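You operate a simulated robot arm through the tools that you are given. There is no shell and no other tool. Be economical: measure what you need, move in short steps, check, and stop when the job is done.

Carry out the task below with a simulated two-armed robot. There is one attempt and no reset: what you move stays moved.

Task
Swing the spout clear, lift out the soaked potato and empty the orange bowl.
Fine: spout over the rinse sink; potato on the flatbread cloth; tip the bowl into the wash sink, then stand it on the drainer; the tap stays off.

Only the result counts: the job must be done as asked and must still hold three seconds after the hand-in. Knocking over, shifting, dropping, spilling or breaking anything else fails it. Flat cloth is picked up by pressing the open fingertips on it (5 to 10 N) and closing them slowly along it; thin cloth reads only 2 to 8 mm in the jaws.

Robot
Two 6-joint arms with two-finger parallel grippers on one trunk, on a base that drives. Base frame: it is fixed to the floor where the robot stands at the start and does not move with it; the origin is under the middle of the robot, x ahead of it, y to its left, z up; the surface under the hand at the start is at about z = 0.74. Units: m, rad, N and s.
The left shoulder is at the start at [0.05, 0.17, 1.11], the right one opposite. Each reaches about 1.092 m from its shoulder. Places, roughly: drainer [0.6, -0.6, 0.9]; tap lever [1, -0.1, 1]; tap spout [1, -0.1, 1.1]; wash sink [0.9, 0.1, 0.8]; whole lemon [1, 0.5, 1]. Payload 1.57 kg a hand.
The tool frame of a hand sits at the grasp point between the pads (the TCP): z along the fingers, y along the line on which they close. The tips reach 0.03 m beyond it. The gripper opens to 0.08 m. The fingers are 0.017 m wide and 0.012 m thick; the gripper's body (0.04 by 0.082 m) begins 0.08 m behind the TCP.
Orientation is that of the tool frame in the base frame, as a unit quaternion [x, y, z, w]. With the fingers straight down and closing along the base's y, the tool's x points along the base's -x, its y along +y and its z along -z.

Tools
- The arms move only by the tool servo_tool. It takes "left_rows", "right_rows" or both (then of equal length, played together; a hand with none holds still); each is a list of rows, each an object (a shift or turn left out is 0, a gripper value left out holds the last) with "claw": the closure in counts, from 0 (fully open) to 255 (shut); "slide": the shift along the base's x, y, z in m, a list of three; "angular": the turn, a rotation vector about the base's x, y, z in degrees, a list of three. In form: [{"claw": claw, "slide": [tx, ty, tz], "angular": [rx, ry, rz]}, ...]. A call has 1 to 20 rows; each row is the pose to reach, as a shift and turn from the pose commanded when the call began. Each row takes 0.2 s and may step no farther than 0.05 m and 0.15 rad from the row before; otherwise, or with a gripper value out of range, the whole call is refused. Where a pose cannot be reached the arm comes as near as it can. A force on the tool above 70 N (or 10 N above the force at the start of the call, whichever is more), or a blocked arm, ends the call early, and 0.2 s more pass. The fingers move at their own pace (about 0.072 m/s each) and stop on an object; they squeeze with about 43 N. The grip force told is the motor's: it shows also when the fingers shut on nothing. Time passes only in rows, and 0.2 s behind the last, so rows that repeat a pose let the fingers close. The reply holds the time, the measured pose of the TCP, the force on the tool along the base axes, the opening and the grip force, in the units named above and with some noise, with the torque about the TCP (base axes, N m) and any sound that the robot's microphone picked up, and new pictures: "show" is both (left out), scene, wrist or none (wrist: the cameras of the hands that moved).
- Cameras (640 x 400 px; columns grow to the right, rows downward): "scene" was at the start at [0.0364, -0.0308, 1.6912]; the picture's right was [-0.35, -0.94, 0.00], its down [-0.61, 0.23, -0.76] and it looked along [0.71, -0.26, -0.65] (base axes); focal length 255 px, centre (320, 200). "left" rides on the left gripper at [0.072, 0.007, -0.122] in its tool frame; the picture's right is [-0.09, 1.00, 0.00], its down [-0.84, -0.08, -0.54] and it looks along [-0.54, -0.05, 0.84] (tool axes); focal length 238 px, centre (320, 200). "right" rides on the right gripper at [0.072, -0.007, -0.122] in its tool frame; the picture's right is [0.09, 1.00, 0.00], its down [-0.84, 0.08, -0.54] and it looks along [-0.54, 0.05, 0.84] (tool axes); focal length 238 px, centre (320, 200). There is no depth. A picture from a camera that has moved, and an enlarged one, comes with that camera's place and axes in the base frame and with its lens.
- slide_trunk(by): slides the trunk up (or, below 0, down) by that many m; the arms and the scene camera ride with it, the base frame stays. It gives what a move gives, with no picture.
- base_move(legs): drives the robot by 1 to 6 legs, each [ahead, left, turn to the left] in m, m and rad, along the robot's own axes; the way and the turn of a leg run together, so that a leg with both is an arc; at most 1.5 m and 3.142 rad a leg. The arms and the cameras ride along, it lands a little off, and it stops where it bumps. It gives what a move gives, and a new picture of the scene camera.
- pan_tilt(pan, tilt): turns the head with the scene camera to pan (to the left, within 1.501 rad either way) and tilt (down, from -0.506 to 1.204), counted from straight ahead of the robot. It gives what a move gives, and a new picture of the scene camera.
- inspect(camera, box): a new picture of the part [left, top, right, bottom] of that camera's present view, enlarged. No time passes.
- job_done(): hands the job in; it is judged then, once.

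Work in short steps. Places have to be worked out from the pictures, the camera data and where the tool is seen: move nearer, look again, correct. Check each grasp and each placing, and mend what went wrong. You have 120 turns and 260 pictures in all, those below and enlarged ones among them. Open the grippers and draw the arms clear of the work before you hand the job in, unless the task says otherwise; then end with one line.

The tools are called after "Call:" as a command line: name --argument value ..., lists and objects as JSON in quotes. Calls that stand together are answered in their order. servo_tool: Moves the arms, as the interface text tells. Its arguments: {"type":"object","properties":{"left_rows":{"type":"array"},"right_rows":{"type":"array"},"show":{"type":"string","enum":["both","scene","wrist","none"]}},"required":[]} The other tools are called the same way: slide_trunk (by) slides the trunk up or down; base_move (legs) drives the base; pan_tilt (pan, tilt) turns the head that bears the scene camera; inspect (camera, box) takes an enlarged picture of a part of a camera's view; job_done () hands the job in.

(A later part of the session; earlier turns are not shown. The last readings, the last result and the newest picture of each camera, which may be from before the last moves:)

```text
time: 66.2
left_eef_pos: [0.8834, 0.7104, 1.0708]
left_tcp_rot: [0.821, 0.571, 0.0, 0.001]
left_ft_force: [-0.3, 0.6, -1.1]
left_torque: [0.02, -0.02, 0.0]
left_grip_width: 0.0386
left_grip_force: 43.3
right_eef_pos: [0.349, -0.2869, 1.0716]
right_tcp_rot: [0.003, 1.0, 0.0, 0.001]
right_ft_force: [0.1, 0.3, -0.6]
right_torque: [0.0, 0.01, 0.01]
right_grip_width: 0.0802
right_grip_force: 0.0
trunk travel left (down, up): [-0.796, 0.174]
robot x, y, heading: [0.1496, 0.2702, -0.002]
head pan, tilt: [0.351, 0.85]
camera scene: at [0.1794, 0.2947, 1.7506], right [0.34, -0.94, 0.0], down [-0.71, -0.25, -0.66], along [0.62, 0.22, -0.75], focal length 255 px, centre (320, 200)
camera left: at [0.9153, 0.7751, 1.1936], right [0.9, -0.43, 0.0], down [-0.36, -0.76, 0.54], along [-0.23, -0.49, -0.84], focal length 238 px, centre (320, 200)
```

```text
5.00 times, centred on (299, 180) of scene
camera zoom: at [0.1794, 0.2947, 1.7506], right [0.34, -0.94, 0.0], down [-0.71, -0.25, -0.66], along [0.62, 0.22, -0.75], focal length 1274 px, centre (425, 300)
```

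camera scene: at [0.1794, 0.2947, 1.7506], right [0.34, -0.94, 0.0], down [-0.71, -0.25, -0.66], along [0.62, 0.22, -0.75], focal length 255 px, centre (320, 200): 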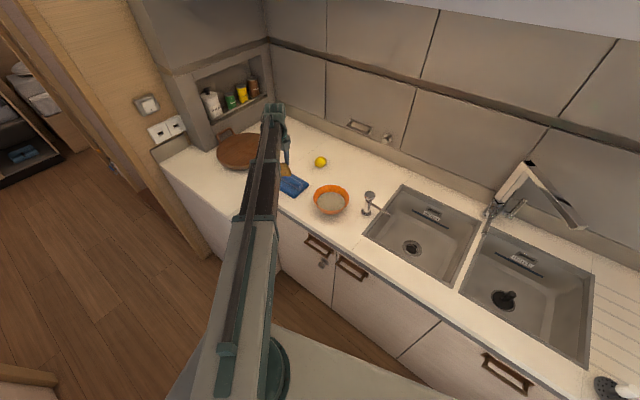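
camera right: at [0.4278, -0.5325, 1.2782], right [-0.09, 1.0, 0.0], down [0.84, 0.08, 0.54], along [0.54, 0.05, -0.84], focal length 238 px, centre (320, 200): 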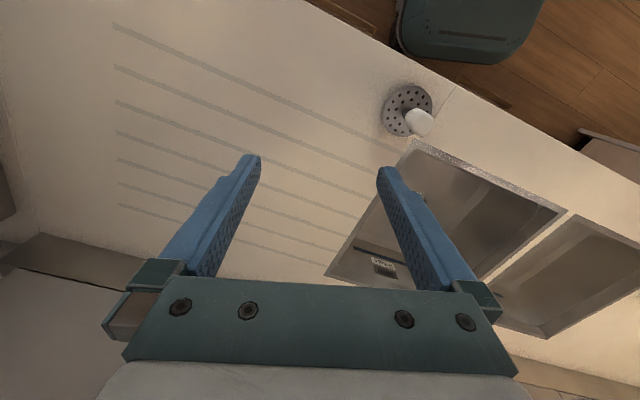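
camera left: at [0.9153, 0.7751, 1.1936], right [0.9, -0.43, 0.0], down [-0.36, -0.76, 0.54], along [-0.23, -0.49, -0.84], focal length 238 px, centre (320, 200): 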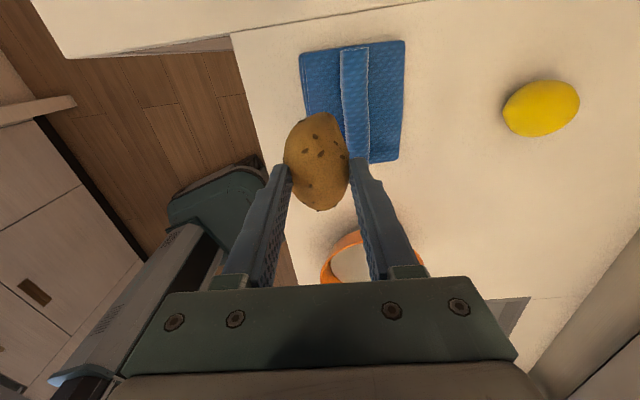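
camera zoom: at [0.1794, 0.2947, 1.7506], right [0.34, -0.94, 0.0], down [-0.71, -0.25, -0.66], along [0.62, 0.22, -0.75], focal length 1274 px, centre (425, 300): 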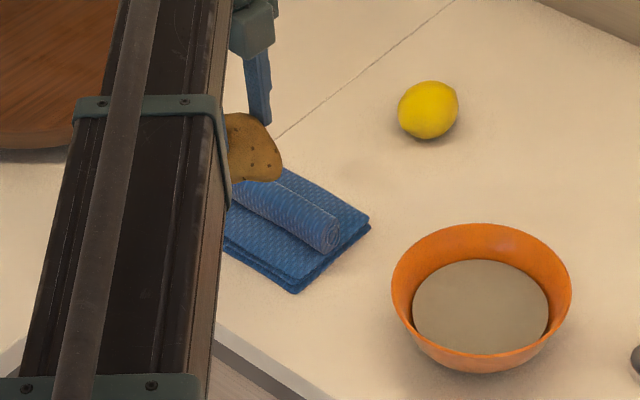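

The view along the roll is clear: the strip is about 3.9 cm wide (e1 0.611–0.650), and I want the potato centre at 0.627. I shift 6 mm toward the roll and lower 0.06.

Call:
servo_tool --left_rows '[{"slide": [0.006, -0.002, 0]}, {"slide": [0.006, -0.002, 0]}]' --show "none"

Call:
slide_trunk --by -0.06

Call:
inspect --camera "left" --box '[160, 20, 480, 220]'

Call:
inspect --camera "scene" --box '[255, 140, 335, 190]'

```text
time: 66.8
left_eef_pos: [0.8892, 0.7085, 1.071]
left_tcp_rot: [0.821, 0.571, 0.001, 0.001]
left_ft_force: [-1.1, -0.8, -1.5]
left_torque: [0.0, -0.01, 0.01]
left_grip_width: 0.0384
left_grip_force: 43.2
right_eef_pos: [0.3494, -0.2871, 1.0713]
right_tcp_rot: [0.003, 1.0, 0.0, 0.001]
right_ft_force: [0.0, -0.1, -0.6]
right_torque: [0.02, 0.04, 0.02]
right_grip_width: 0.0801
right_grip_force: 0.0
trunk travel left (down, up): [-0.796, 0.174]
robot x, y, heading: [0.1478, 0.2722, -0.002]
head pan, tilt: [0.351, 0.85]
```

```text
time: 67.8
left_eef_pos: [0.8901, 0.7085, 1.0108]
left_tcp_rot: [0.821, 0.571, 0.0, 0.0]
left_ft_force: [0.3, -0.1, -1.1]
left_torque: [-0.02, 0.01, 0.0]
left_grip_width: 0.0386
left_grip_force: 42.8
right_eef_pos: [0.3477, -0.2869, 1.0112]
right_tcp_rot: [0.002, 1.0, 0.0, 0.001]
right_ft_force: [-0.4, 1.2, 0.6]
right_torque: [0.01, 0.0, -0.03]
right_grip_width: 0.0801
right_grip_force: 0.0
trunk travel left (down, up): [-0.736, 0.234]
robot x, y, heading: [0.1477, 0.2704, -0.009]
head pan, tilt: [0.351, 0.85]
```

```text
2.00 times, centred on (320, 120) of left
camera zoom: at [0.9209, 0.7728, 1.1338], right [0.9, -0.43, 0.0], down [-0.36, -0.76, 0.54], along [-0.23, -0.49, -0.84], focal length 477 px, centre (320, 360)
```

zoom: 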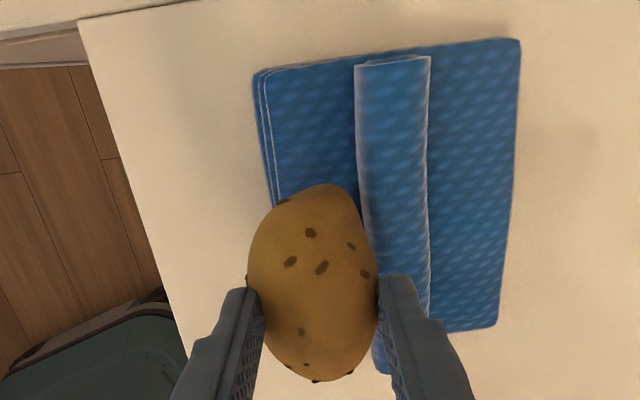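

```text
8.00 times, centred on (295, 165) of scene
camera zoom: at [0.1792, 0.2947, 1.6906], right [0.34, -0.94, 0.0], down [-0.71, -0.25, -0.66], along [0.62, 0.22, -0.75], focal length 2038 px, centre (520, 480)
```

zoom: 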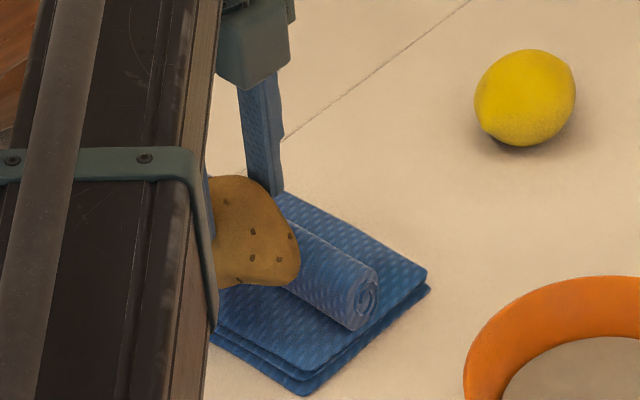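

Alignment looks right. I lower further in small steps, watching the force.

Call:
slide_trunk --by -0.02

Call:
inspect --camera "left" --box '[160, 20, 480, 220]'

Call:
inspect --camera "scene" --box '[255, 140, 335, 190]'

```text
time: 68.5
left_eef_pos: [0.8891, 0.7087, 0.9916]
left_tcp_rot: [0.821, 0.572, 0.0, 0.0]
left_ft_force: [-0.3, -0.4, -1.2]
left_torque: [0.02, 0.01, -0.01]
left_grip_width: 0.038
left_grip_force: 43.3
right_eef_pos: [0.3487, -0.2881, 0.9914]
right_tcp_rot: [0.003, 1.0, 0.0, 0.001]
right_ft_force: [0.3, 0.0, 0.8]
right_torque: [0.01, 0.03, 0.0]
right_grip_width: 0.0799
right_grip_force: 0.1
trunk travel left (down, up): [-0.716, 0.254]
robot x, y, heading: [0.1497, 0.2663, -0.007]
head pan, tilt: [0.351, 0.85]
```

```text
2.00 times, centred on (320, 120) of left
camera zoom: at [0.921, 0.7728, 1.1137], right [0.9, -0.43, 0.0], down [-0.36, -0.76, 0.54], along [-0.23, -0.49, -0.84], focal length 477 px, centre (320, 360)
```

zoom: 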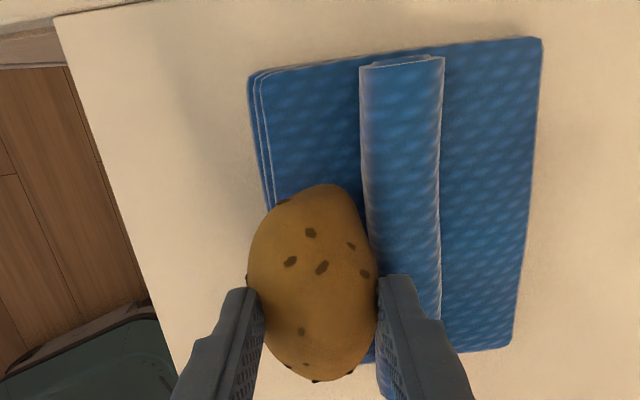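

```text
8.00 times, centred on (295, 165) of scene
camera zoom: at [0.1793, 0.2947, 1.6706], right [0.34, -0.94, 0.0], down [-0.71, -0.25, -0.66], along [0.62, 0.22, -0.75], focal length 2038 px, centre (520, 480)
```

zoom: 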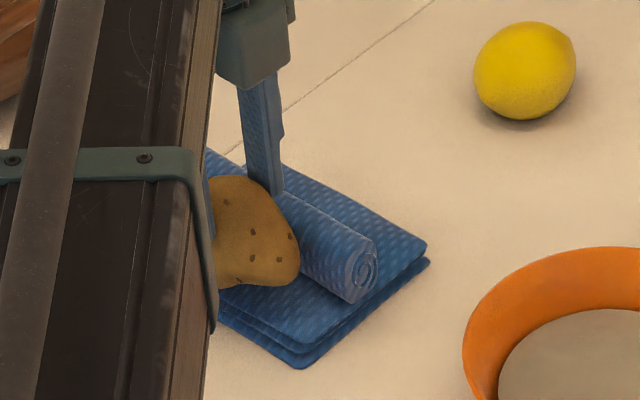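

Nearly there; I shift 3 mm away from the roll and lower another 0.012.

Call:
servo_tool --left_rows '[{"slide": [-0.003, 0.001, 0]}]' --show "none"

Call:
slide_trunk --by -0.012

Call:
inspect --camera "left" --box '[160, 20, 480, 220]'

```text
time: 68.9
left_eef_pos: [0.8874, 0.7097, 0.9916]
left_tcp_rot: [0.821, 0.571, 0.0, 0.0]
left_ft_force: [0.4, -0.1, -1.7]
left_torque: [0.02, -0.01, 0.0]
left_grip_width: 0.0381
left_grip_force: 43.7
right_eef_pos: [0.3494, -0.2869, 0.991]
right_tcp_rot: [0.002, 1.0, 0.0, 0.001]
right_ft_force: [-0.6, 0.0, 0.1]
right_torque: [0.01, 0.0, 0.03]
right_grip_width: 0.08
right_grip_force: 0.2
trunk travel left (down, up): [-0.716, 0.254]
robot x, y, heading: [0.1503, 0.2704, -0.009]
head pan, tilt: [0.351, 0.85]
```

```text
time: 69.5
left_eef_pos: [0.8868, 0.709, 0.9785]
left_tcp_rot: [0.821, 0.571, 0.0, 0.001]
left_ft_force: [1.8, 0.5, 7.5]
left_torque: [-0.01, -0.22, 0.07]
left_grip_width: 0.0384
left_grip_force: 42.8
right_eef_pos: [0.3482, -0.2868, 0.9791]
right_tcp_rot: [0.003, 1.0, 0.0, 0.001]
right_ft_force: [-0.2, -1.1, 0.6]
right_torque: [0.03, 0.03, -0.04]
right_grip_width: 0.0801
right_grip_force: 0.1
trunk travel left (down, up): [-0.704, 0.266]
robot x, y, heading: [0.1489, 0.2716, -0.006]
head pan, tilt: [0.351, 0.85]
```

```text
2.00 times, centred on (320, 120) of left
camera zoom: at [0.9182, 0.7739, 1.1023], right [0.9, -0.43, 0.0], down [-0.36, -0.76, 0.54], along [-0.23, -0.49, -0.84], focal length 477 px, centre (320, 360)
```

zoom: 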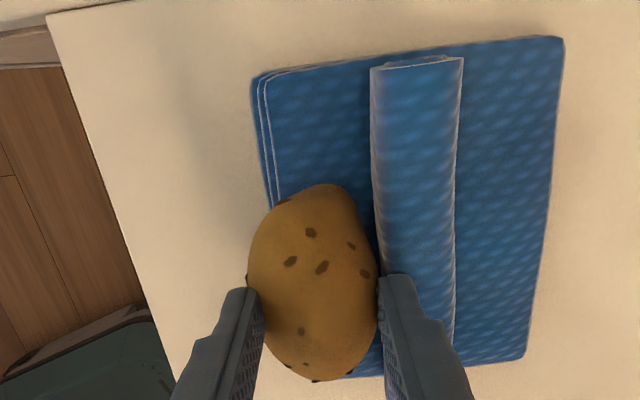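

Contact with about 9 N on the cloth, roughly 13 mm inside its front edge. I open slowly by a few mm and check.

Call:
servo_tool --left_rows '[{"claw": 130}, {"claw": 126}, {"claw": 122}, {"claw": 118}, {"claw": 114}, {"claw": 110}, {"claw": 106}, {"claw": 106}]' --show "none"

Call:
inspect --camera "left" --box '[160, 20, 480, 220]'

```text
time: 71.3
left_eef_pos: [0.8864, 0.709, 0.9798]
left_tcp_rot: [0.821, 0.571, -0.001, 0.001]
left_ft_force: [-3.7, 1.4, 7.1]
left_torque: [-0.05, -0.07, -0.03]
left_grip_width: 0.0434
left_grip_force: 0.1
right_eef_pos: [0.3473, -0.288, 0.9804]
right_tcp_rot: [0.003, 1.0, 0.0, 0.0]
right_ft_force: [-0.4, 0.3, -0.2]
right_torque: [0.01, -0.01, -0.03]
right_grip_width: 0.0801
right_grip_force: 0.1
trunk travel left (down, up): [-0.704, 0.266]
robot x, y, heading: [0.1495, 0.2684, -0.005]
head pan, tilt: [0.351, 0.85]
```

```text
2.00 times, centred on (320, 120) of left
camera zoom: at [0.9178, 0.7736, 1.1024], right [0.9, -0.43, 0.0], down [-0.36, -0.76, 0.54], along [-0.23, -0.49, -0.84], focal length 477 px, centre (320, 360)
```

zoom: 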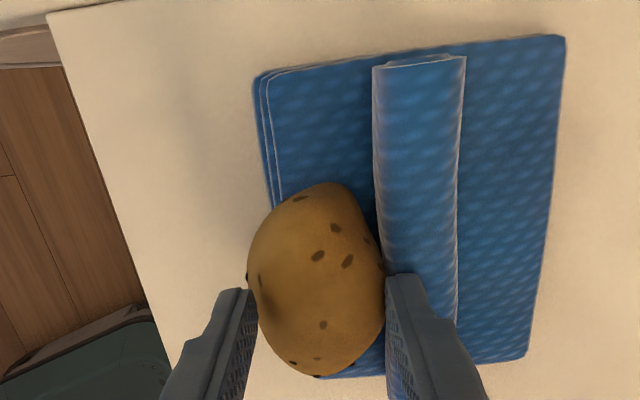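

Potato is settling against the roll, some force remains. I rise 0.012 to unload and look.

Call:
slide_trunk --by 0.012

Call:
inspect --camera "left" --box '[160, 20, 480, 220]'

```text
time: 71.9
left_eef_pos: [0.8877, 0.71, 0.9907]
left_tcp_rot: [0.821, 0.571, 0.0, 0.0]
left_ft_force: [0.4, 0.5, -0.6]
left_torque: [-0.02, -0.01, -0.01]
left_grip_width: 0.0467
left_grip_force: 0.1
right_eef_pos: [0.3483, -0.2873, 0.991]
right_tcp_rot: [0.004, 1.0, 0.001, 0.0]
right_ft_force: [-0.2, -0.1, -0.3]
right_torque: [-0.01, 0.03, -0.02]
right_grip_width: 0.08
right_grip_force: 0.0
trunk travel left (down, up): [-0.716, 0.254]
robot x, y, heading: [0.1477, 0.2672, -0.003]
head pan, tilt: [0.351, 0.85]
```

```text
2.00 times, centred on (320, 120) of left
camera zoom: at [0.9191, 0.7737, 1.1135], right [0.9, -0.43, 0.0], down [-0.36, -0.76, 0.54], along [-0.23, -0.49, -0.84], focal length 477 px, centre (320, 360)
```

zoom: 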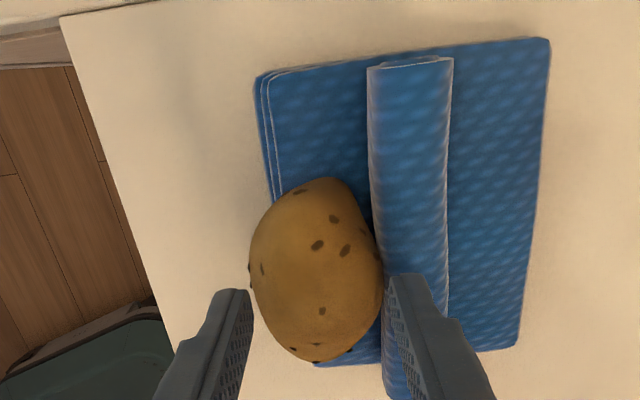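

The potato rests on the cloth against the roll. I open more, rise 0.1, move away and verify.

Call:
servo_tool --left_rows '[{"claw": 90}, {"claw": 60}, {"claw": 60}]' --show "none"

Call:
slide_trunk --by 0.11

Call:
servo_tool --left_rows '[{"slide": [-0.04, -0.02, 0]}, {"slide": [-0.08, -0.04, 0]}, {"slide": [-0.11, -0.08, 0]}, {"slide": [-0.14, -0.12, 0]}, {"slide": [-0.16, -0.16, 0]}, {"slide": [-0.17, -0.2, 0]}, {"slide": [-0.17, -0.24, 0]}]'

Call:
inspect --camera "scene" --box '[235, 130, 395, 230]'

```text
time: 72.7
left_eef_pos: [0.8868, 0.7101, 0.9906]
left_tcp_rot: [0.82, 0.572, 0.0, 0.0]
left_ft_force: [-0.5, 0.3, -0.4]
left_torque: [-0.01, -0.01, 0.0]
left_grip_width: 0.0612
left_grip_force: 0.0
right_eef_pos: [0.3486, -0.2871, 0.9911]
right_tcp_rot: [0.003, 1.0, 0.0, 0.001]
right_ft_force: [0.8, 0.1, 0.1]
right_torque: [-0.04, 0.04, 0.03]
right_grip_width: 0.0802
right_grip_force: 0.1
trunk travel left (down, up): [-0.716, 0.254]
robot x, y, heading: [0.1482, 0.2705, -0.012]
head pan, tilt: [0.351, 0.85]
```

```text
time: 74.1
left_eef_pos: [0.8872, 0.7106, 1.1007]
left_tcp_rot: [0.821, 0.571, 0.001, 0.0]
left_ft_force: [1.2, 0.0, -0.5]
left_torque: [-0.04, 0.0, -0.01]
left_grip_width: 0.0612
left_grip_force: 0.0
right_eef_pos: [0.3486, -0.2872, 1.0991]
right_tcp_rot: [0.002, 1.0, 0.0, 0.001]
right_ft_force: [0.3, 0.9, -0.9]
right_torque: [-0.01, -0.01, 0.0]
right_grip_width: 0.0802
right_grip_force: 0.0
trunk travel left (down, up): [-0.826, 0.144]
robot x, y, heading: [0.1456, 0.2668, -0.01]
head pan, tilt: [0.351, 0.85]
```

```text
time: 75.7
left_eef_pos: [0.7175, 0.4691, 1.1007]
left_tcp_rot: [0.821, 0.571, 0.0, 0.0]
left_ft_force: [0.3, 0.0, -0.9]
left_torque: [0.03, 0.0, 0.04]
left_grip_width: 0.0615
left_grip_force: 0.1
left hand out of reach, approached as far as the arm can: row 2
right_eef_pos: [0.3478, -0.2866, 1.1007]
right_tcp_rot: [0.002, 1.0, 0.001, 0.001]
right_ft_force: [-0.7, -0.3, 0.1]
right_torque: [-0.02, 0.02, 0.02]
right_grip_width: 0.0801
right_grip_force: 0.0
trunk travel left (down, up): [-0.826, 0.144]
robot x, y, heading: [0.1484, 0.269, -0.004]
head pan, tilt: [0.351, 0.85]
camera scene: at [0.1794, 0.2939, 1.7806], right [0.34, -0.94, 0.0], down [-0.71, -0.25, -0.66], along [0.62, 0.22, -0.75], focal length 255 px, centre (320, 200)
camera left: at [0.7483, 0.5323, 1.2238], right [0.9, -0.43, 0.0], down [-0.36, -0.76, 0.54], along [-0.23, -0.49, -0.84], focal length 238 px, centre (320, 200)
```

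scene: 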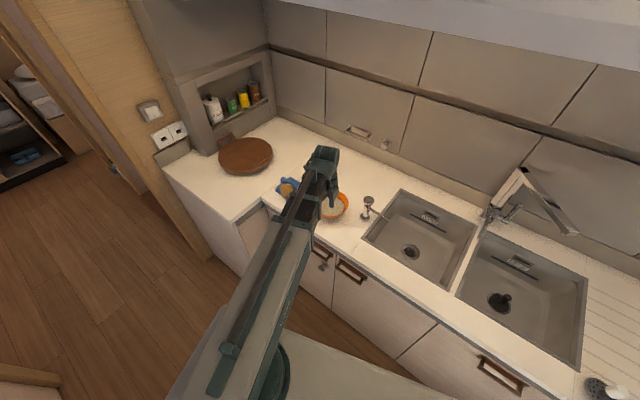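
left: 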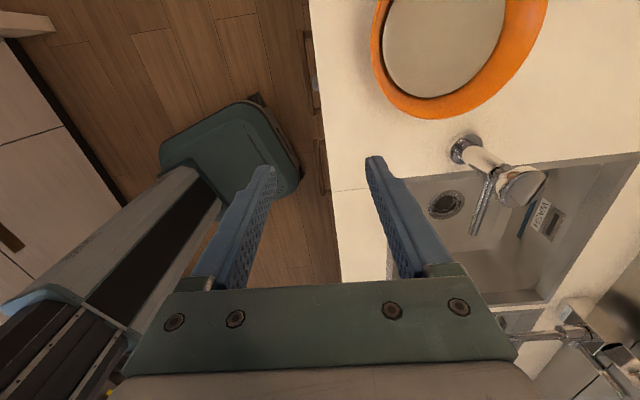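

```text
4.00 times, centred on (315, 180) of scene
camera zoom: at [0.1794, 0.2939, 1.7806], right [0.34, -0.94, 0.0], down [-0.71, -0.25, -0.66], along [0.62, 0.22, -0.75], focal length 1019 px, centre (340, 280)
```

zoom: 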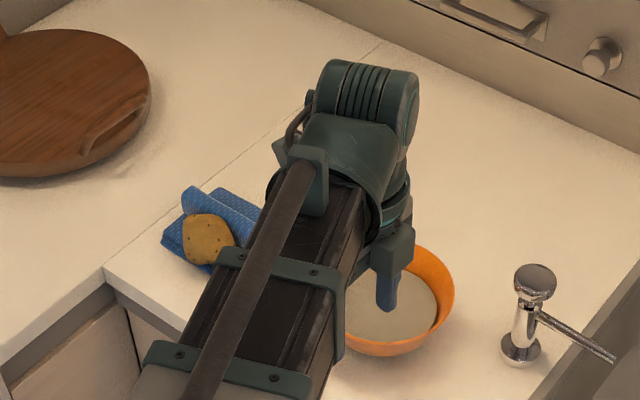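

The potato sits on the cloth. Next the bowl: the right arm can reach bowl, sink and drainer. I plan to pinch its rim on the sink-side and tip by pitching the hand about the counter direction; first I test in free air how far the right wrist can pitch (yaw -20°, then pitch).

Call:
servo_tool --right_rows '[{"slide": [0.0, 0.03, 0], "angular": [0, 0, -7]}, {"slide": [0.0, 0.06, 0], "angular": [0, 0, -14]}, {"slide": [0.0, 0.09, 0], "angular": [0, 0, -20]}]' --show "none"

Call:
servo_tool --right_rows '[{"angular": [-2.72, -7.52, 0]}, {"angular": [-5.44, -15.04, 0]}, {"angular": [-8.16, -22.56, 0]}, {"angular": [-10.88, -30.08, 0]}, {"angular": [-13.6, -37.6, 0]}, {"angular": [-16.3, -45.1, 0]}, {"angular": [-19.0, -52.6, 0]}, {"angular": [-21.8, -60.1, 0]}, {"angular": [-24.5, -67.6, 0]}, {"angular": [-27.2, -75.1, 0]}, {"angular": [-29.9, -82.7, 0]}, {"angular": [-32.6, -90.2, 0]}, {"angular": [-35.4, -97.7, 0]}, {"angular": [-38.1, -105.3, 0]}, {"angular": [-40.8, -112.8, 0]}]' --show "scene"

```text
time: 76.5
left_eef_pos: [0.7181, 0.4686, 1.1005]
left_tcp_rot: [0.821, 0.57, 0.0, -0.001]
left_ft_force: [0.0, -0.4, -0.1]
left_torque: [0.01, -0.03, 0.0]
left_grip_width: 0.0613
left_grip_force: 0.0
right_eef_pos: [0.3836, -0.2639, 1.1012]
right_tcp_rot: [0.176, 0.984, 0.001, 0.0]
right_ft_force: [0.4, 0.3, 0.2]
right_torque: [0.0, 0.01, -0.01]
right_grip_width: 0.0799
right_grip_force: 0.1
right hand out of reach, approached as far as the arm can: row 1, 2, 3
trunk travel left (down, up): [-0.826, 0.144]
robot x, y, heading: [0.1508, 0.2698, -0.006]
head pan, tilt: [0.351, 0.85]
```

```text
time: 79.7
left_eef_pos: [0.7173, 0.4684, 1.1007]
left_tcp_rot: [0.821, 0.571, 0.0, 0.0]
left_ft_force: [0.6, 0.2, -0.6]
left_torque: [0.0, 0.02, 0.01]
left_grip_width: 0.0613
left_grip_force: 0.1
right_eef_pos: [0.3643, -0.3728, 1.4318]
right_tcp_rot: [0.088, 0.493, -0.146, 0.853]
right_ft_force: [-0.2, -0.1, -0.6]
right_torque: [0.0, -0.02, -0.01]
right_grip_width: 0.08
right_grip_force: 0.1
right hand out of reach, approached as far as the arm can: row 1, 2, 3, 4, 5, 6, 7, 8, 9, 10, 11, 12, 13, 14, 15
trunk travel left (down, up): [-0.826, 0.144]
robot x, y, heading: [0.1485, 0.27, -0.007]
head pan, tilt: [0.351, 0.85]
camera scene: at [0.1798, 0.2946, 1.7806], right [0.34, -0.94, 0.0], down [-0.71, -0.25, -0.66], along [0.62, 0.22, -0.75], focal length 255 px, centre (320, 200)
```

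scene: 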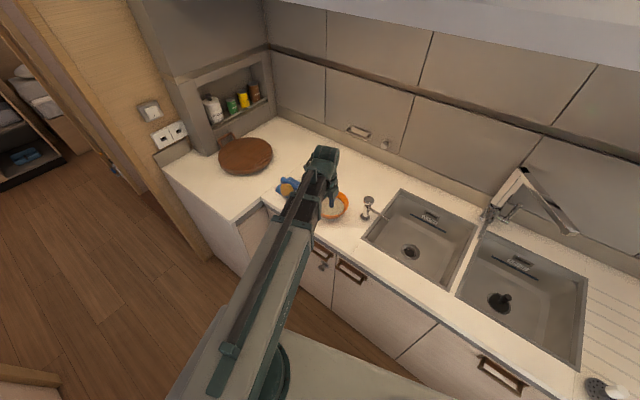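

The wrist can pitch 120° (TCP rises ~0.33 since wrist height is fixed). I reverse that, and take the left hand out to the left over the floor.

Call:
servo_tool --right_rows '[{"angular": [2.72, 7.52, 0]}, {"angular": [5.44, 15.04, 0]}, {"angular": [8.16, 22.56, 0]}, {"angular": [10.88, 30.08, 0]}, {"angular": [13.6, 37.6, 0]}, {"angular": [16.3, 45.1, 0]}, {"angular": [19.0, 52.6, 0]}, {"angular": [21.8, 60.1, 0]}, {"angular": [24.5, 67.6, 0]}, {"angular": [27.2, 75.1, 0]}, {"angular": [29.9, 82.7, 0]}, {"angular": [32.6, 90.2, 0]}, {"angular": [35.4, 97.7, 0]}, {"angular": [38.1, 105.3, 0]}, {"angular": [40.8, 112.8, 0]}]' --left_rows '[{"slide": [-0.04, 0.0, 0]}, {"slide": [-0.08, 0.02, 0]}, {"slide": [-0.11, 0.05, 0]}, {"slide": [-0.14, 0.08, 0]}, {"slide": [-0.16, 0.12, 0]}, {"slide": [-0.18, 0.16, 0]}, {"slide": [-0.2, 0.2, 0]}, {"slide": [-0.2, 0.24, 0]}, {"slide": [-0.2, 0.27, 0]}, {"slide": [-0.2, 0.27, 0]}, {"slide": [-0.2, 0.27, 0]}, {"slide": [-0.2, 0.27, 0]}, {"slide": [-0.2, 0.27, 0]}, {"slide": [-0.2, 0.27, 0]}, {"slide": [-0.2, 0.27, 0]}]' --show "scene"

Call:
inspect --camera "scene" --box '[255, 150, 399, 240]'

```text
time: 82.9
left_eef_pos: [0.5164, 0.7379, 1.1011]
left_tcp_rot: [0.821, 0.571, 0.001, 0.0]
left_ft_force: [-0.2, 0.3, 0.2]
left_torque: [0.0, 0.02, 0.01]
left_grip_width: 0.0614
left_grip_force: 0.1
left hand out of reach, approached as far as the arm can: row 4, 5, 6, 7
right_eef_pos: [0.3787, -0.3802, 1.1006]
right_tcp_rot: [0.177, 0.984, 0.001, -0.001]
right_ft_force: [-0.8, -1.1, -0.9]
right_torque: [0.01, -0.03, -0.03]
right_grip_width: 0.0798
right_grip_force: 0.0
right hand out of reach, approached as far as the arm can: row 1, 2, 3, 4, 5, 6, 7, 8, 9, 10, 11, 12, 13, 14, 15
trunk travel left (down, up): [-0.826, 0.144]
robot x, y, heading: [0.154, 0.2683, -0.008]
head pan, tilt: [0.351, 0.85]
camera scene: at [0.1797, 0.2945, 1.7806], right [0.34, -0.94, 0.0], down [-0.71, -0.25, -0.66], along [0.62, 0.22, -0.75], focal length 255 px, centre (320, 200)
```

scene: 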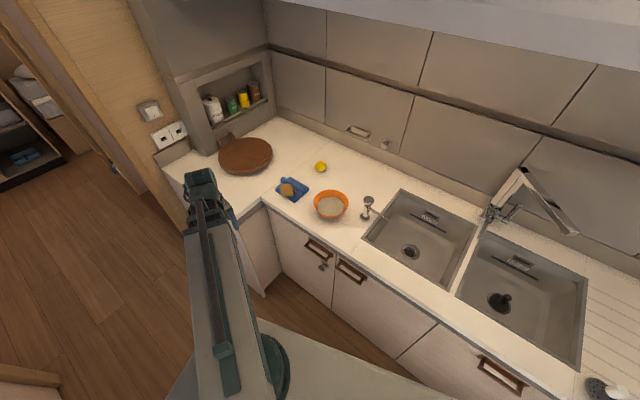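

```text
4.44 times, centred on (327, 195) of scene
camera zoom: at [0.1797, 0.2945, 1.7806], right [0.34, -0.94, 0.0], down [-0.71, -0.25, -0.66], along [0.62, 0.22, -0.75], focal length 1132 px, centre (289, 222)
```

zoom: 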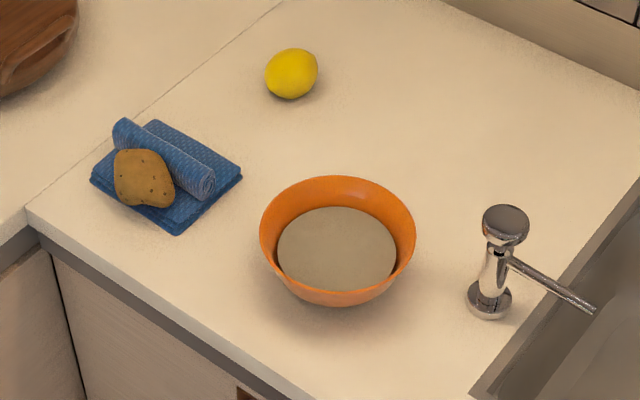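

The potato sits well on the cloth and the bowl is free to reach. I bring the right hand around in front to above the bowl's sink-side rim, about (0.815, 0.415).

Call:
servo_tool --right_rows '[{"slide": [0.009, 0.047, 0]}, {"slide": [0.018, 0.095, 0]}, {"slide": [0.027, 0.142, 0]}, {"slide": [0.036, 0.19, 0]}, {"slide": [0.044, 0.237, 0]}, {"slide": [0.053, 0.285, 0]}, {"slide": [0.062, 0.332, 0]}, {"slide": [0.071, 0.38, 0]}, {"slide": [0.096, 0.422, 0]}, {"slide": [0.121, 0.463, 0]}, {"slide": [0.146, 0.505, 0]}, {"slide": [0.171, 0.547, 0]}, {"slide": [0.196, 0.588, 0]}, {"slide": [0.221, 0.63, 0]}, {"slide": [0.256, 0.657, 0]}, {"slide": [0.291, 0.683, 0]}, {"slide": [0.326, 0.71, 0]}, {"slide": [0.361, 0.737, 0]}, {"slide": [0.396, 0.763, 0]}, {"slide": [0.435, 0.795, 0]}]'

```text
refused: row 20 steps farther than a row can; nothing moved
```

Call:
servo_tool --right_rows '[{"slide": [0.009, 0.047, 0]}, {"slide": [0.018, 0.095, 0]}, {"slide": [0.027, 0.142, 0]}, {"slide": [0.036, 0.19, 0]}, {"slide": [0.044, 0.237, 0]}, {"slide": [0.053, 0.285, 0]}, {"slide": [0.062, 0.332, 0]}, {"slide": [0.071, 0.38, 0]}, {"slide": [0.096, 0.422, 0]}, {"slide": [0.121, 0.463, 0]}, {"slide": [0.146, 0.505, 0]}, {"slide": [0.171, 0.547, 0]}, {"slide": [0.196, 0.588, 0]}, {"slide": [0.221, 0.63, 0]}, {"slide": [0.256, 0.657, 0]}, {"slide": [0.291, 0.683, 0]}, {"slide": [0.326, 0.71, 0]}, {"slide": [0.361, 0.737, 0]}, {"slide": [0.396, 0.763, 0]}, {"slide": [0.43, 0.79, 0]}]'

```text
time: 87.1
left_eef_pos: [0.5177, 0.7386, 1.1007]
left_tcp_rot: [0.821, 0.571, 0.0, 0.0]
left_ft_force: [0.2, -0.3, -0.2]
left_torque: [-0.01, 0.03, 0.01]
left_grip_width: 0.0612
left_grip_force: 0.1
right_eef_pos: [0.8029, 0.4183, 1.1004]
right_tcp_rot: [0.176, 0.984, 0.0, 0.0]
right_ft_force: [0.0, 0.7, -0.4]
right_torque: [0.0, -0.02, 0.01]
right_grip_width: 0.08
right_grip_force: 0.1
right hand out of reach, approached as far as the arm can: row 3, 4, 5, 6, 7, 8, 9, 10, 11, 12, 13, 14, 19
trunk travel left (down, up): [-0.826, 0.144]
robot x, y, heading: [0.1508, 0.2642, -0.008]
head pan, tilt: [0.351, 0.85]
camera scene: at [0.18, 0.2953, 1.7806], right [0.34, -0.94, 0.0], down [-0.71, -0.25, -0.66], along [0.62, 0.22, -0.75], focal length 255 px, centre (320, 200)
camera right: at [0.735, 0.4374, 1.224], right [0.26, 0.97, 0.0], down [0.81, -0.22, 0.54], along [0.52, -0.14, -0.84], focal length 238 px, centre (320, 200)
```

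scene: 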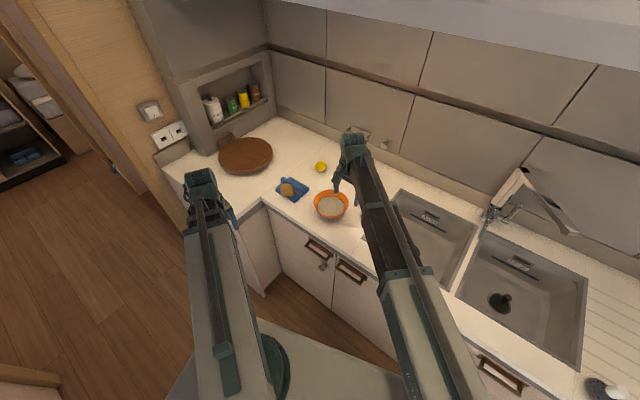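
right: 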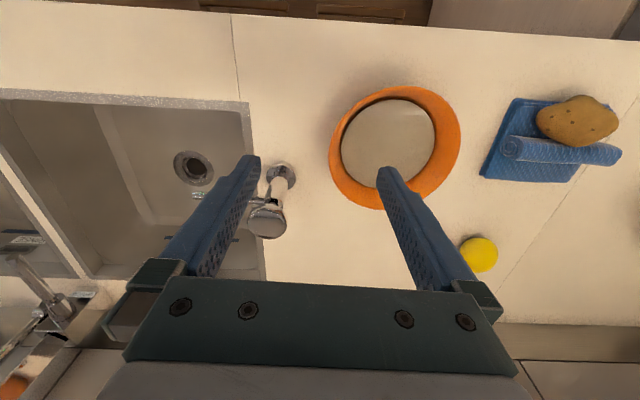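

The bowl centre is (0.842, 0.487), rim radius 0.072. I put the TCP over the rim point (0.817, 0.418), tilt the fingers 14° to follow the wall, and lower partway.

Call:
servo_tool --right_rows '[{"slide": [0.007, 0, 0], "angular": [6.6, -2.4, 0]}, {"slide": [0.014, 0, 0], "angular": [13.2, -4.8, 0]}, {"slide": [0.014, 0, 0], "angular": [13.2, -4.8, 0]}]' --show "none"

Call:
slide_trunk --by -0.075

Call:
inspect --camera "right" --box '[0, 0, 640, 400]'

Call:
inspect --camera "scene" --box '[275, 130, 435, 230]'

```text
time: 87.9
left_eef_pos: [0.5171, 0.7378, 1.1015]
left_tcp_rot: [0.821, 0.571, -0.001, 0.0]
left_ft_force: [-0.3, 0.2, -0.2]
left_torque: [-0.02, 0.01, 0.02]
left_grip_width: 0.061
left_grip_force: 0.1
right_eef_pos: [0.8157, 0.4179, 1.1076]
right_tcp_rot: [0.176, 0.977, 0.12, 0.022]
right_ft_force: [0.3, 0.2, -0.1]
right_torque: [0.02, 0.02, 0.02]
right_grip_width: 0.08
right_grip_force: 0.0
right hand out of reach, approached as far as the arm can: row 1, 2, 3
trunk travel left (down, up): [-0.826, 0.144]
robot x, y, heading: [0.1448, 0.2732, -0.003]
head pan, tilt: [0.351, 0.85]
```

```text
time: 89.0
left_eef_pos: [0.5168, 0.7371, 1.0263]
left_tcp_rot: [0.821, 0.571, 0.0, 0.0]
left_ft_force: [-0.1, 0.3, 0.4]
left_torque: [-0.01, 0.0, -0.01]
left_grip_width: 0.061
left_grip_force: 0.0
right_eef_pos: [0.8156, 0.4175, 1.0311]
right_tcp_rot: [0.174, 0.977, 0.121, 0.021]
right_ft_force: [-0.4, 0.3, 1.0]
right_torque: [-0.01, 0.01, 0.02]
right_grip_width: 0.0802
right_grip_force: 0.1
trunk travel left (down, up): [-0.751, 0.219]
robot x, y, heading: [0.1485, 0.2718, -0.004]
head pan, tilt: [0.351, 0.85]
```

```text
1.00 times, centred on (320, 200) of right (not enlarged: the box is as wide or as high as the picture)
camera zoom: at [0.7363, 0.4095, 1.1509], right [0.25, 0.94, 0.24], down [0.77, -0.34, 0.54], along [0.59, 0.05, -0.8], focal length 238 px, centre (320, 200)
```

zoom: 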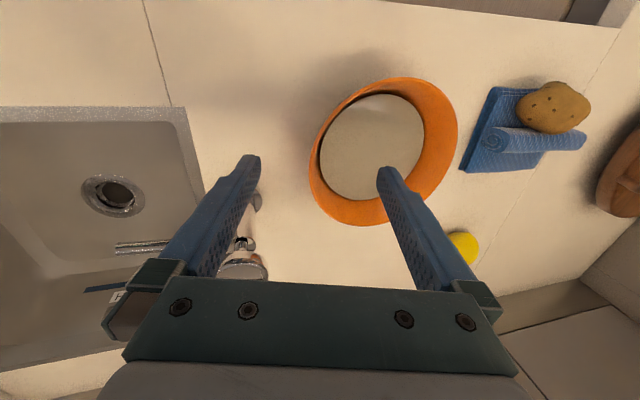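

```text
4.00 times, centred on (355, 180) of scene
camera zoom: at [0.1791, 0.2947, 1.7056], right [0.34, -0.94, 0.0], down [-0.71, -0.25, -0.66], along [0.62, 0.22, -0.75], focal length 1019 px, centre (180, 280)
```

zoom: 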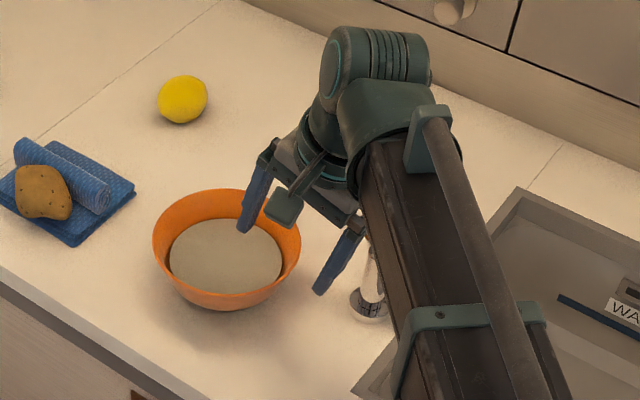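

Slightly adjust (+0.0095, +0.003) and lower 0.064 so the rim is between the pads.

Call:
servo_tool --right_rows '[{"slide": [0.0095, 0.003, 0]}, {"slide": [0.0095, 0.003, 0]}]' --show "none"

Call:
slide_trunk --by -0.064

Call:
inspect --camera "right" --box '[160, 40, 480, 240]'

Call:
inspect --camera "scene" --box '[295, 130, 391, 190]'

```text
time: 89.7
left_eef_pos: [0.5162, 0.7379, 1.0263]
left_tcp_rot: [0.821, 0.571, 0.0, 0.0]
left_ft_force: [-0.1, 0.1, -0.5]
left_torque: [0.06, -0.02, 0.0]
left_grip_width: 0.0612
left_grip_force: 0.0
right_eef_pos: [0.8255, 0.4197, 1.0329]
right_tcp_rot: [0.175, 0.977, 0.12, 0.022]
right_ft_force: [0.1, 0.0, -0.4]
right_torque: [-0.02, -0.01, 0.01]
right_grip_width: 0.0799
right_grip_force: 0.0
trunk travel left (down, up): [-0.751, 0.219]
robot x, y, heading: [0.1504, 0.2705, -0.009]
head pan, tilt: [0.351, 0.85]
```

```text
time: 90.7
left_eef_pos: [0.5178, 0.7383, 0.9626]
left_tcp_rot: [0.821, 0.571, 0.0, 0.0]
left_ft_force: [-0.1, 0.7, 0.8]
left_torque: [0.01, 0.02, 0.02]
left_grip_width: 0.0611
left_grip_force: 0.0
right_eef_pos: [0.8266, 0.4205, 0.9678]
right_tcp_rot: [0.175, 0.977, 0.12, 0.022]
right_ft_force: [0.1, -0.3, 0.0]
right_torque: [0.02, 0.02, 0.0]
right_grip_width: 0.0801
right_grip_force: 0.1
trunk travel left (down, up): [-0.687, 0.283]
robot x, y, heading: [0.1463, 0.2708, -0.008]
head pan, tilt: [0.351, 0.85]
```

```text
2.00 times, centred on (320, 140) of right
camera zoom: at [0.7464, 0.4123, 1.0869], right [0.25, 0.94, 0.24], down [0.77, -0.34, 0.54], along [0.59, 0.05, -0.8], focal length 477 px, centre (320, 320)
```

zoom: 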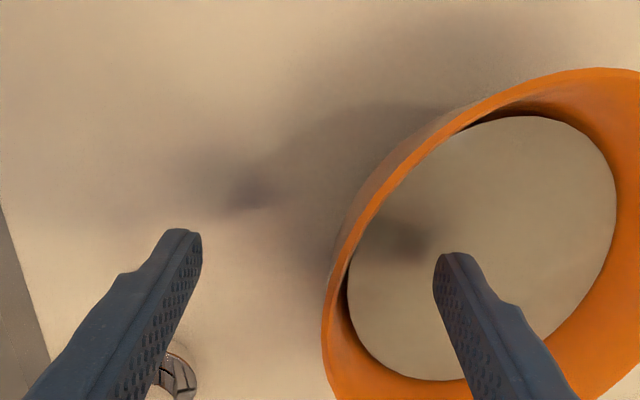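

```text
6.67 times, centred on (343, 160) of scene
camera zoom: at [0.1791, 0.2947, 1.6416], right [0.34, -0.94, 0.0], down [-0.71, -0.25, -0.66], along [0.62, 0.22, -0.75], focal length 1699 px, centre (167, 467)
```

zoom: 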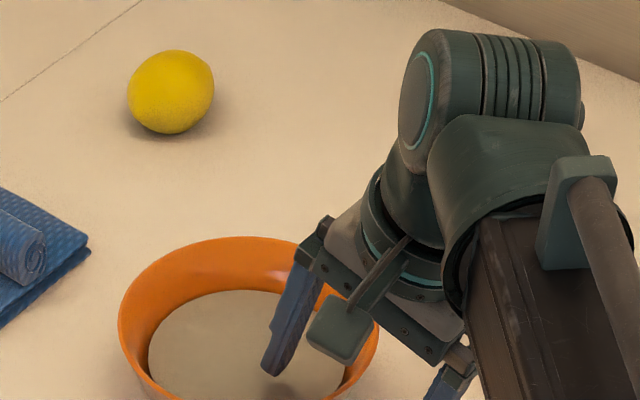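

The rim lies between the pads; I correct 6 mm and go 0.01 lower for a deeper hold, then close gently.

Call:
servo_tool --right_rows '[{"slide": [0.006, 0.002, 0]}, {"slide": [0.006, 0.002, 0]}]' --show "none"

Call:
slide_trunk --by -0.01

Call:
servo_tool --right_rows '[{"claw": 60}, {"claw": 110}, {"claw": 150}, {"claw": 170}]' --show "none"

Call:
inspect --camera "right" --box '[160, 40, 480, 240]'

```text
time: 91.3
left_eef_pos: [0.5175, 0.7381, 0.9608]
left_tcp_rot: [0.821, 0.571, 0.0, 0.0]
left_ft_force: [-0.2, 0.8, 0.0]
left_torque: [0.06, -0.01, 0.0]
left_grip_width: 0.0612
left_grip_force: 0.0
right_eef_pos: [0.8321, 0.4207, 0.9687]
right_tcp_rot: [0.175, 0.977, 0.119, 0.021]
right_ft_force: [0.0, -0.8, 0.4]
right_torque: [0.01, -0.01, 0.0]
right_grip_width: 0.0798
right_grip_force: 0.0
trunk travel left (down, up): [-0.687, 0.283]
robot x, y, heading: [0.1507, 0.2725, -0.008]
head pan, tilt: [0.351, 0.85]
```

```text
time: 91.9
left_eef_pos: [0.5178, 0.7374, 0.9521]
left_tcp_rot: [0.821, 0.571, 0.0, 0.0]
left_ft_force: [-0.4, 0.5, -0.7]
left_torque: [-0.01, 0.02, -0.02]
left_grip_width: 0.061
left_grip_force: 0.0
right_eef_pos: [0.8312, 0.422, 0.9585]
right_tcp_rot: [0.176, 0.977, 0.12, 0.022]
right_ft_force: [0.0, -0.5, 0.6]
right_torque: [0.03, 0.01, 0.01]
right_grip_width: 0.0799
right_grip_force: 0.1
trunk travel left (down, up): [-0.677, 0.293]
robot x, y, heading: [0.1502, 0.2685, -0.005]
head pan, tilt: [0.351, 0.85]
```

```text
time: 92.9
left_eef_pos: [0.5164, 0.7388, 0.9514]
left_tcp_rot: [0.821, 0.571, 0.0, 0.001]
left_ft_force: [-0.1, 0.4, 0.1]
left_torque: [0.01, -0.02, -0.03]
left_grip_width: 0.061
left_grip_force: 0.1
right_eef_pos: [0.8306, 0.4228, 0.9592]
right_tcp_rot: [0.175, 0.977, 0.12, 0.022]
right_ft_force: [1.1, 2.4, 0.9]
right_torque: [0.06, -0.02, -0.04]
right_grip_width: 0.029
right_grip_force: 1.2
trunk travel left (down, up): [-0.677, 0.293]
robot x, y, heading: [0.1478, 0.2668, -0.003]
head pan, tilt: [0.351, 0.85]
```

```text
2.00 times, centred on (320, 140) of right
camera zoom: at [0.7523, 0.4141, 1.0767], right [0.25, 0.94, 0.24], down [0.77, -0.34, 0.54], along [0.59, 0.05, -0.8], focal length 477 px, centre (320, 320)
```

zoom: 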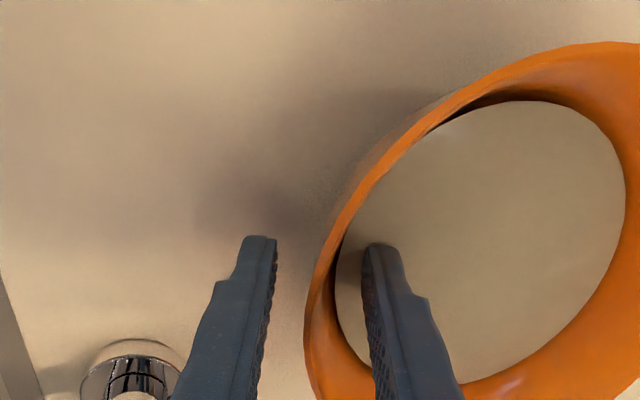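

The inner finger touches first, so the hand is slightly too far out. I shift 8 mm inward, rise 4 mm and close on.

Call:
servo_tool --right_rows '[{"slide": [0.0027, 0.0075, 0]}, {"slide": [0.0027, 0.0075, 0]}]' --show "none"

Call:
slide_trunk --by 0.004

Call:
servo_tool --right_rows '[{"claw": 190}, {"claw": 210}, {"claw": 230}, {"claw": 255}, {"claw": 255}]' --show "wrist"

Call:
inspect --camera "right" --box '[160, 40, 480, 240]'

```text
time: 93.5
left_eef_pos: [0.5165, 0.7379, 0.9526]
left_tcp_rot: [0.821, 0.571, -0.001, 0.001]
left_ft_force: [0.6, 0.0, 0.4]
left_torque: [0.04, 0.01, -0.02]
left_grip_width: 0.0611
left_grip_force: 0.2
right_eef_pos: [0.8334, 0.4293, 0.9578]
right_tcp_rot: [0.176, 0.977, 0.12, 0.021]
right_ft_force: [-0.1, 0.0, -0.2]
right_torque: [0.0, -0.01, -0.01]
right_grip_width: 0.0268
right_grip_force: 0.1
trunk travel left (down, up): [-0.677, 0.293]
robot x, y, heading: [0.1471, 0.2677, -0.009]
head pan, tilt: [0.351, 0.85]
```

```text
time: 94.0
left_eef_pos: [0.5174, 0.7366, 0.9562]
left_tcp_rot: [0.821, 0.571, 0.0, 0.0]
left_ft_force: [-1.1, 0.3, 0.4]
left_torque: [0.0, 0.02, -0.02]
left_grip_width: 0.061
left_grip_force: 0.2
right_eef_pos: [0.8344, 0.429, 0.9624]
right_tcp_rot: [0.175, 0.977, 0.12, 0.022]
right_ft_force: [0.7, 0.2, 0.0]
right_torque: [0.04, -0.02, 0.01]
right_grip_width: 0.0264
right_grip_force: 0.0
trunk travel left (down, up): [-0.681, 0.289]
robot x, y, heading: [0.1526, 0.2698, -0.002]
head pan, tilt: [0.351, 0.85]
```

```text
time: 95.2
left_eef_pos: [0.5161, 0.7373, 0.9571]
left_tcp_rot: [0.821, 0.57, 0.0, 0.0]
left_ft_force: [-0.3, -0.8, -1.0]
left_torque: [0.03, 0.02, -0.03]
left_grip_width: 0.061
left_grip_force: 0.2
right_eef_pos: [0.8338, 0.4295, 0.9633]
right_tcp_rot: [0.175, 0.977, 0.121, 0.022]
right_ft_force: [5.7, -1.4, 12.0]
right_torque: [1.26, -0.73, -0.51]
right_grip_width: 0.0172
right_grip_force: 32.5
trunk travel left (down, up): [-0.681, 0.289]
robot x, y, heading: [0.1501, 0.264, -0.003]
head pan, tilt: [0.351, 0.85]
camera right: at [0.7542, 0.4209, 1.0812], right [0.25, 0.94, 0.24], down [0.76, -0.35, 0.55], along [0.59, 0.05, -0.8], focal length 238 px, centre (320, 200)
```

right: 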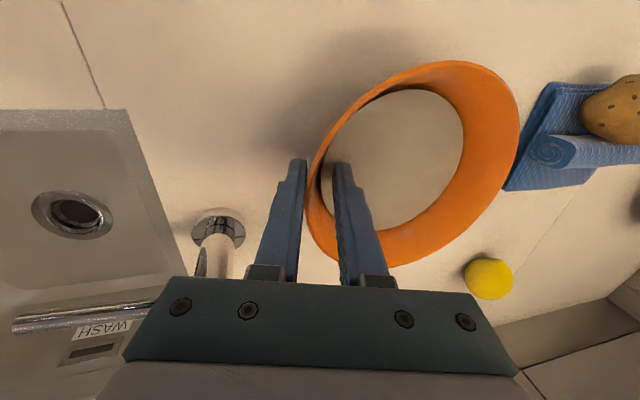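

```text
2.00 times, centred on (320, 140) of right
camera zoom: at [0.7542, 0.4209, 1.0812], right [0.25, 0.94, 0.24], down [0.76, -0.35, 0.55], along [0.59, 0.05, -0.8], focal length 477 px, centre (320, 320)
```

zoom: 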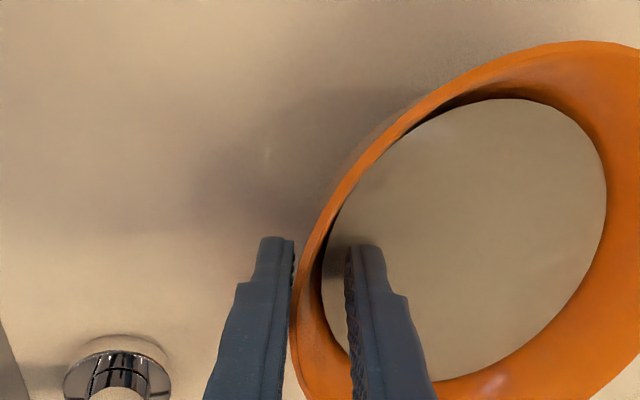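

The wall slopes more (~25°) than my tilt, so this grip is skewed. I release, rise 0.05, tilt 12° more, and come down again with a 0.05 opening.

Call:
servo_tool --right_rows '[{"claw": 180}, {"claw": 140}, {"claw": 97}, {"claw": 97}]' --show "none"

Call:
slide_trunk --by 0.05

Call:
servo_tool --right_rows '[{"slide": [-0.001, -0.003, 0], "angular": [5.65, -2.05, 0]}, {"slide": [-0.002, -0.0056, 0], "angular": [11.3, -4.1, 0]}, {"slide": [-0.002, -0.0056, 0], "angular": [11.3, -4.1, 0]}]' --show "wrist"

```text
time: 96.2
left_eef_pos: [0.5159, 0.7385, 0.956]
left_tcp_rot: [0.821, 0.57, 0.0, 0.0]
left_ft_force: [0.3, -1.1, 0.3]
left_torque: [-0.01, 0.02, -0.05]
left_grip_width: 0.0612
left_grip_force: 0.0
right_eef_pos: [0.8333, 0.4288, 0.963]
right_tcp_rot: [0.175, 0.977, 0.121, 0.022]
right_ft_force: [0.0, -0.9, -0.2]
right_torque: [-0.01, 0.03, -0.03]
right_grip_width: 0.0497
right_grip_force: 0.0
trunk travel left (down, up): [-0.681, 0.289]
robot x, y, heading: [0.1458, 0.2717, -0.009]
head pan, tilt: [0.351, 0.85]
```

```text
time: 97.1
left_eef_pos: [0.5167, 0.7377, 1.0059]
left_tcp_rot: [0.821, 0.571, 0.0, 0.0]
left_ft_force: [0.4, -0.7, 0.9]
left_torque: [-0.01, -0.02, -0.03]
left_grip_width: 0.0613
left_grip_force: 0.1
right_eef_pos: [0.8336, 0.43, 1.0139]
right_tcp_rot: [0.176, 0.977, 0.121, 0.021]
right_ft_force: [-0.2, -0.3, -0.1]
right_torque: [0.01, -0.02, -0.03]
right_grip_width: 0.0498
right_grip_force: 0.0
trunk travel left (down, up): [-0.731, 0.239]
robot x, y, heading: [0.1499, 0.2722, -0.005]
head pan, tilt: [0.351, 0.85]
```

```text
time: 97.9
left_eef_pos: [0.5167, 0.7383, 1.0055]
left_tcp_rot: [0.821, 0.571, 0.0, 0.0]
left_ft_force: [-0.2, 0.0, 1.2]
left_torque: [0.02, 0.01, -0.01]
left_grip_width: 0.0614
left_grip_force: 0.1
right_eef_pos: [0.8315, 0.4246, 1.0288]
right_tcp_rot: [0.172, 0.959, 0.222, 0.039]
right_ft_force: [-0.2, -0.3, 0.6]
right_torque: [0.02, 0.02, -0.01]
right_grip_width: 0.0498
right_grip_force: 0.0
right hand out of reach, approached as far as the arm can: row 1, 2, 3
trunk travel left (down, up): [-0.731, 0.239]
robot x, y, heading: [0.1498, 0.2715, -0.006]
head pan, tilt: [0.351, 0.85]
camera right: at [0.7438, 0.3935, 1.1366], right [0.23, 0.87, 0.44], down [0.73, -0.45, 0.52], along [0.65, 0.2, -0.73], focal length 238 px, centre (320, 200)
```

right: 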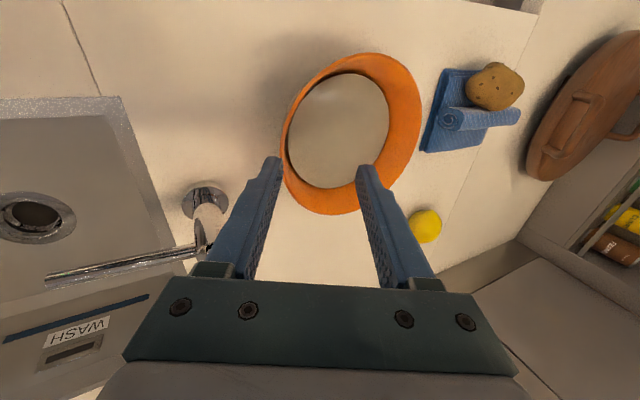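

Dispenser head works out at (0.872, 0.342, 1.02), about 2.5 cm clear of the gripper. I lower 0.055 and check.

Call:
slide_trunk --by -0.055

Call:
inspect --camera "right" --box '[0, 0, 640, 400]'

Call:
inspect --camera "scene" --box '[295, 130, 391, 190]'

```text
time: 98.9
left_eef_pos: [0.5184, 0.7384, 0.9514]
left_tcp_rot: [0.821, 0.57, 0.0, 0.0]
left_ft_force: [-0.2, -0.6, -0.5]
left_torque: [-0.02, -0.02, 0.0]
left_grip_width: 0.0612
left_grip_force: 0.1
right_eef_pos: [0.8305, 0.4239, 0.9743]
right_tcp_rot: [0.171, 0.959, 0.222, 0.039]
right_ft_force: [-0.1, 0.0, 0.2]
right_torque: [-0.04, -0.02, 0.01]
right_grip_width: 0.0494
right_grip_force: 0.0
trunk travel left (down, up): [-0.676, 0.294]
robot x, y, heading: [0.1485, 0.2682, -0.008]
head pan, tilt: [0.351, 0.85]
```

```text
1.00 times, centred on (320, 200) of right (not enlarged: the box is as wide or as high as the picture)
camera zoom: at [0.7436, 0.3935, 1.0817], right [0.23, 0.87, 0.44], down [0.73, -0.45, 0.52], along [0.65, 0.2, -0.73], focal length 238 px, centre (320, 200)
```

zoom: 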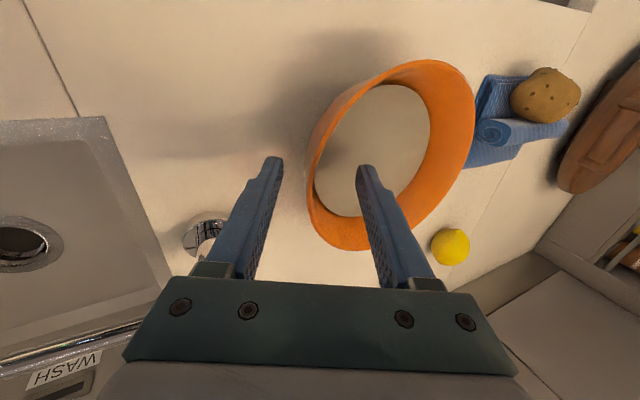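

```text
6.67 times, centred on (343, 160) of scene
camera zoom: at [0.179, 0.2947, 1.6306], right [0.34, -0.94, 0.0], down [-0.71, -0.25, -0.66], along [0.62, 0.22, -0.75], focal length 1699 px, centre (167, 467)
```

zoom: 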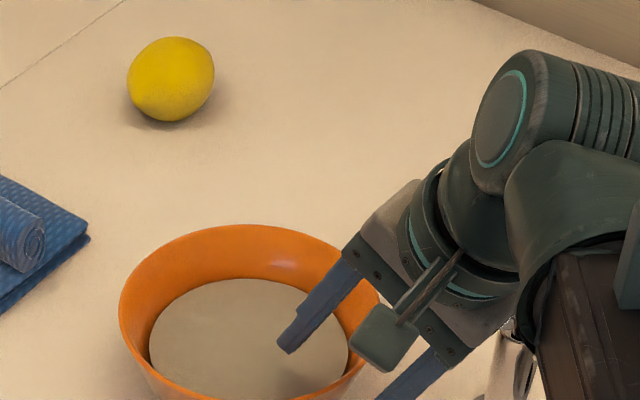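

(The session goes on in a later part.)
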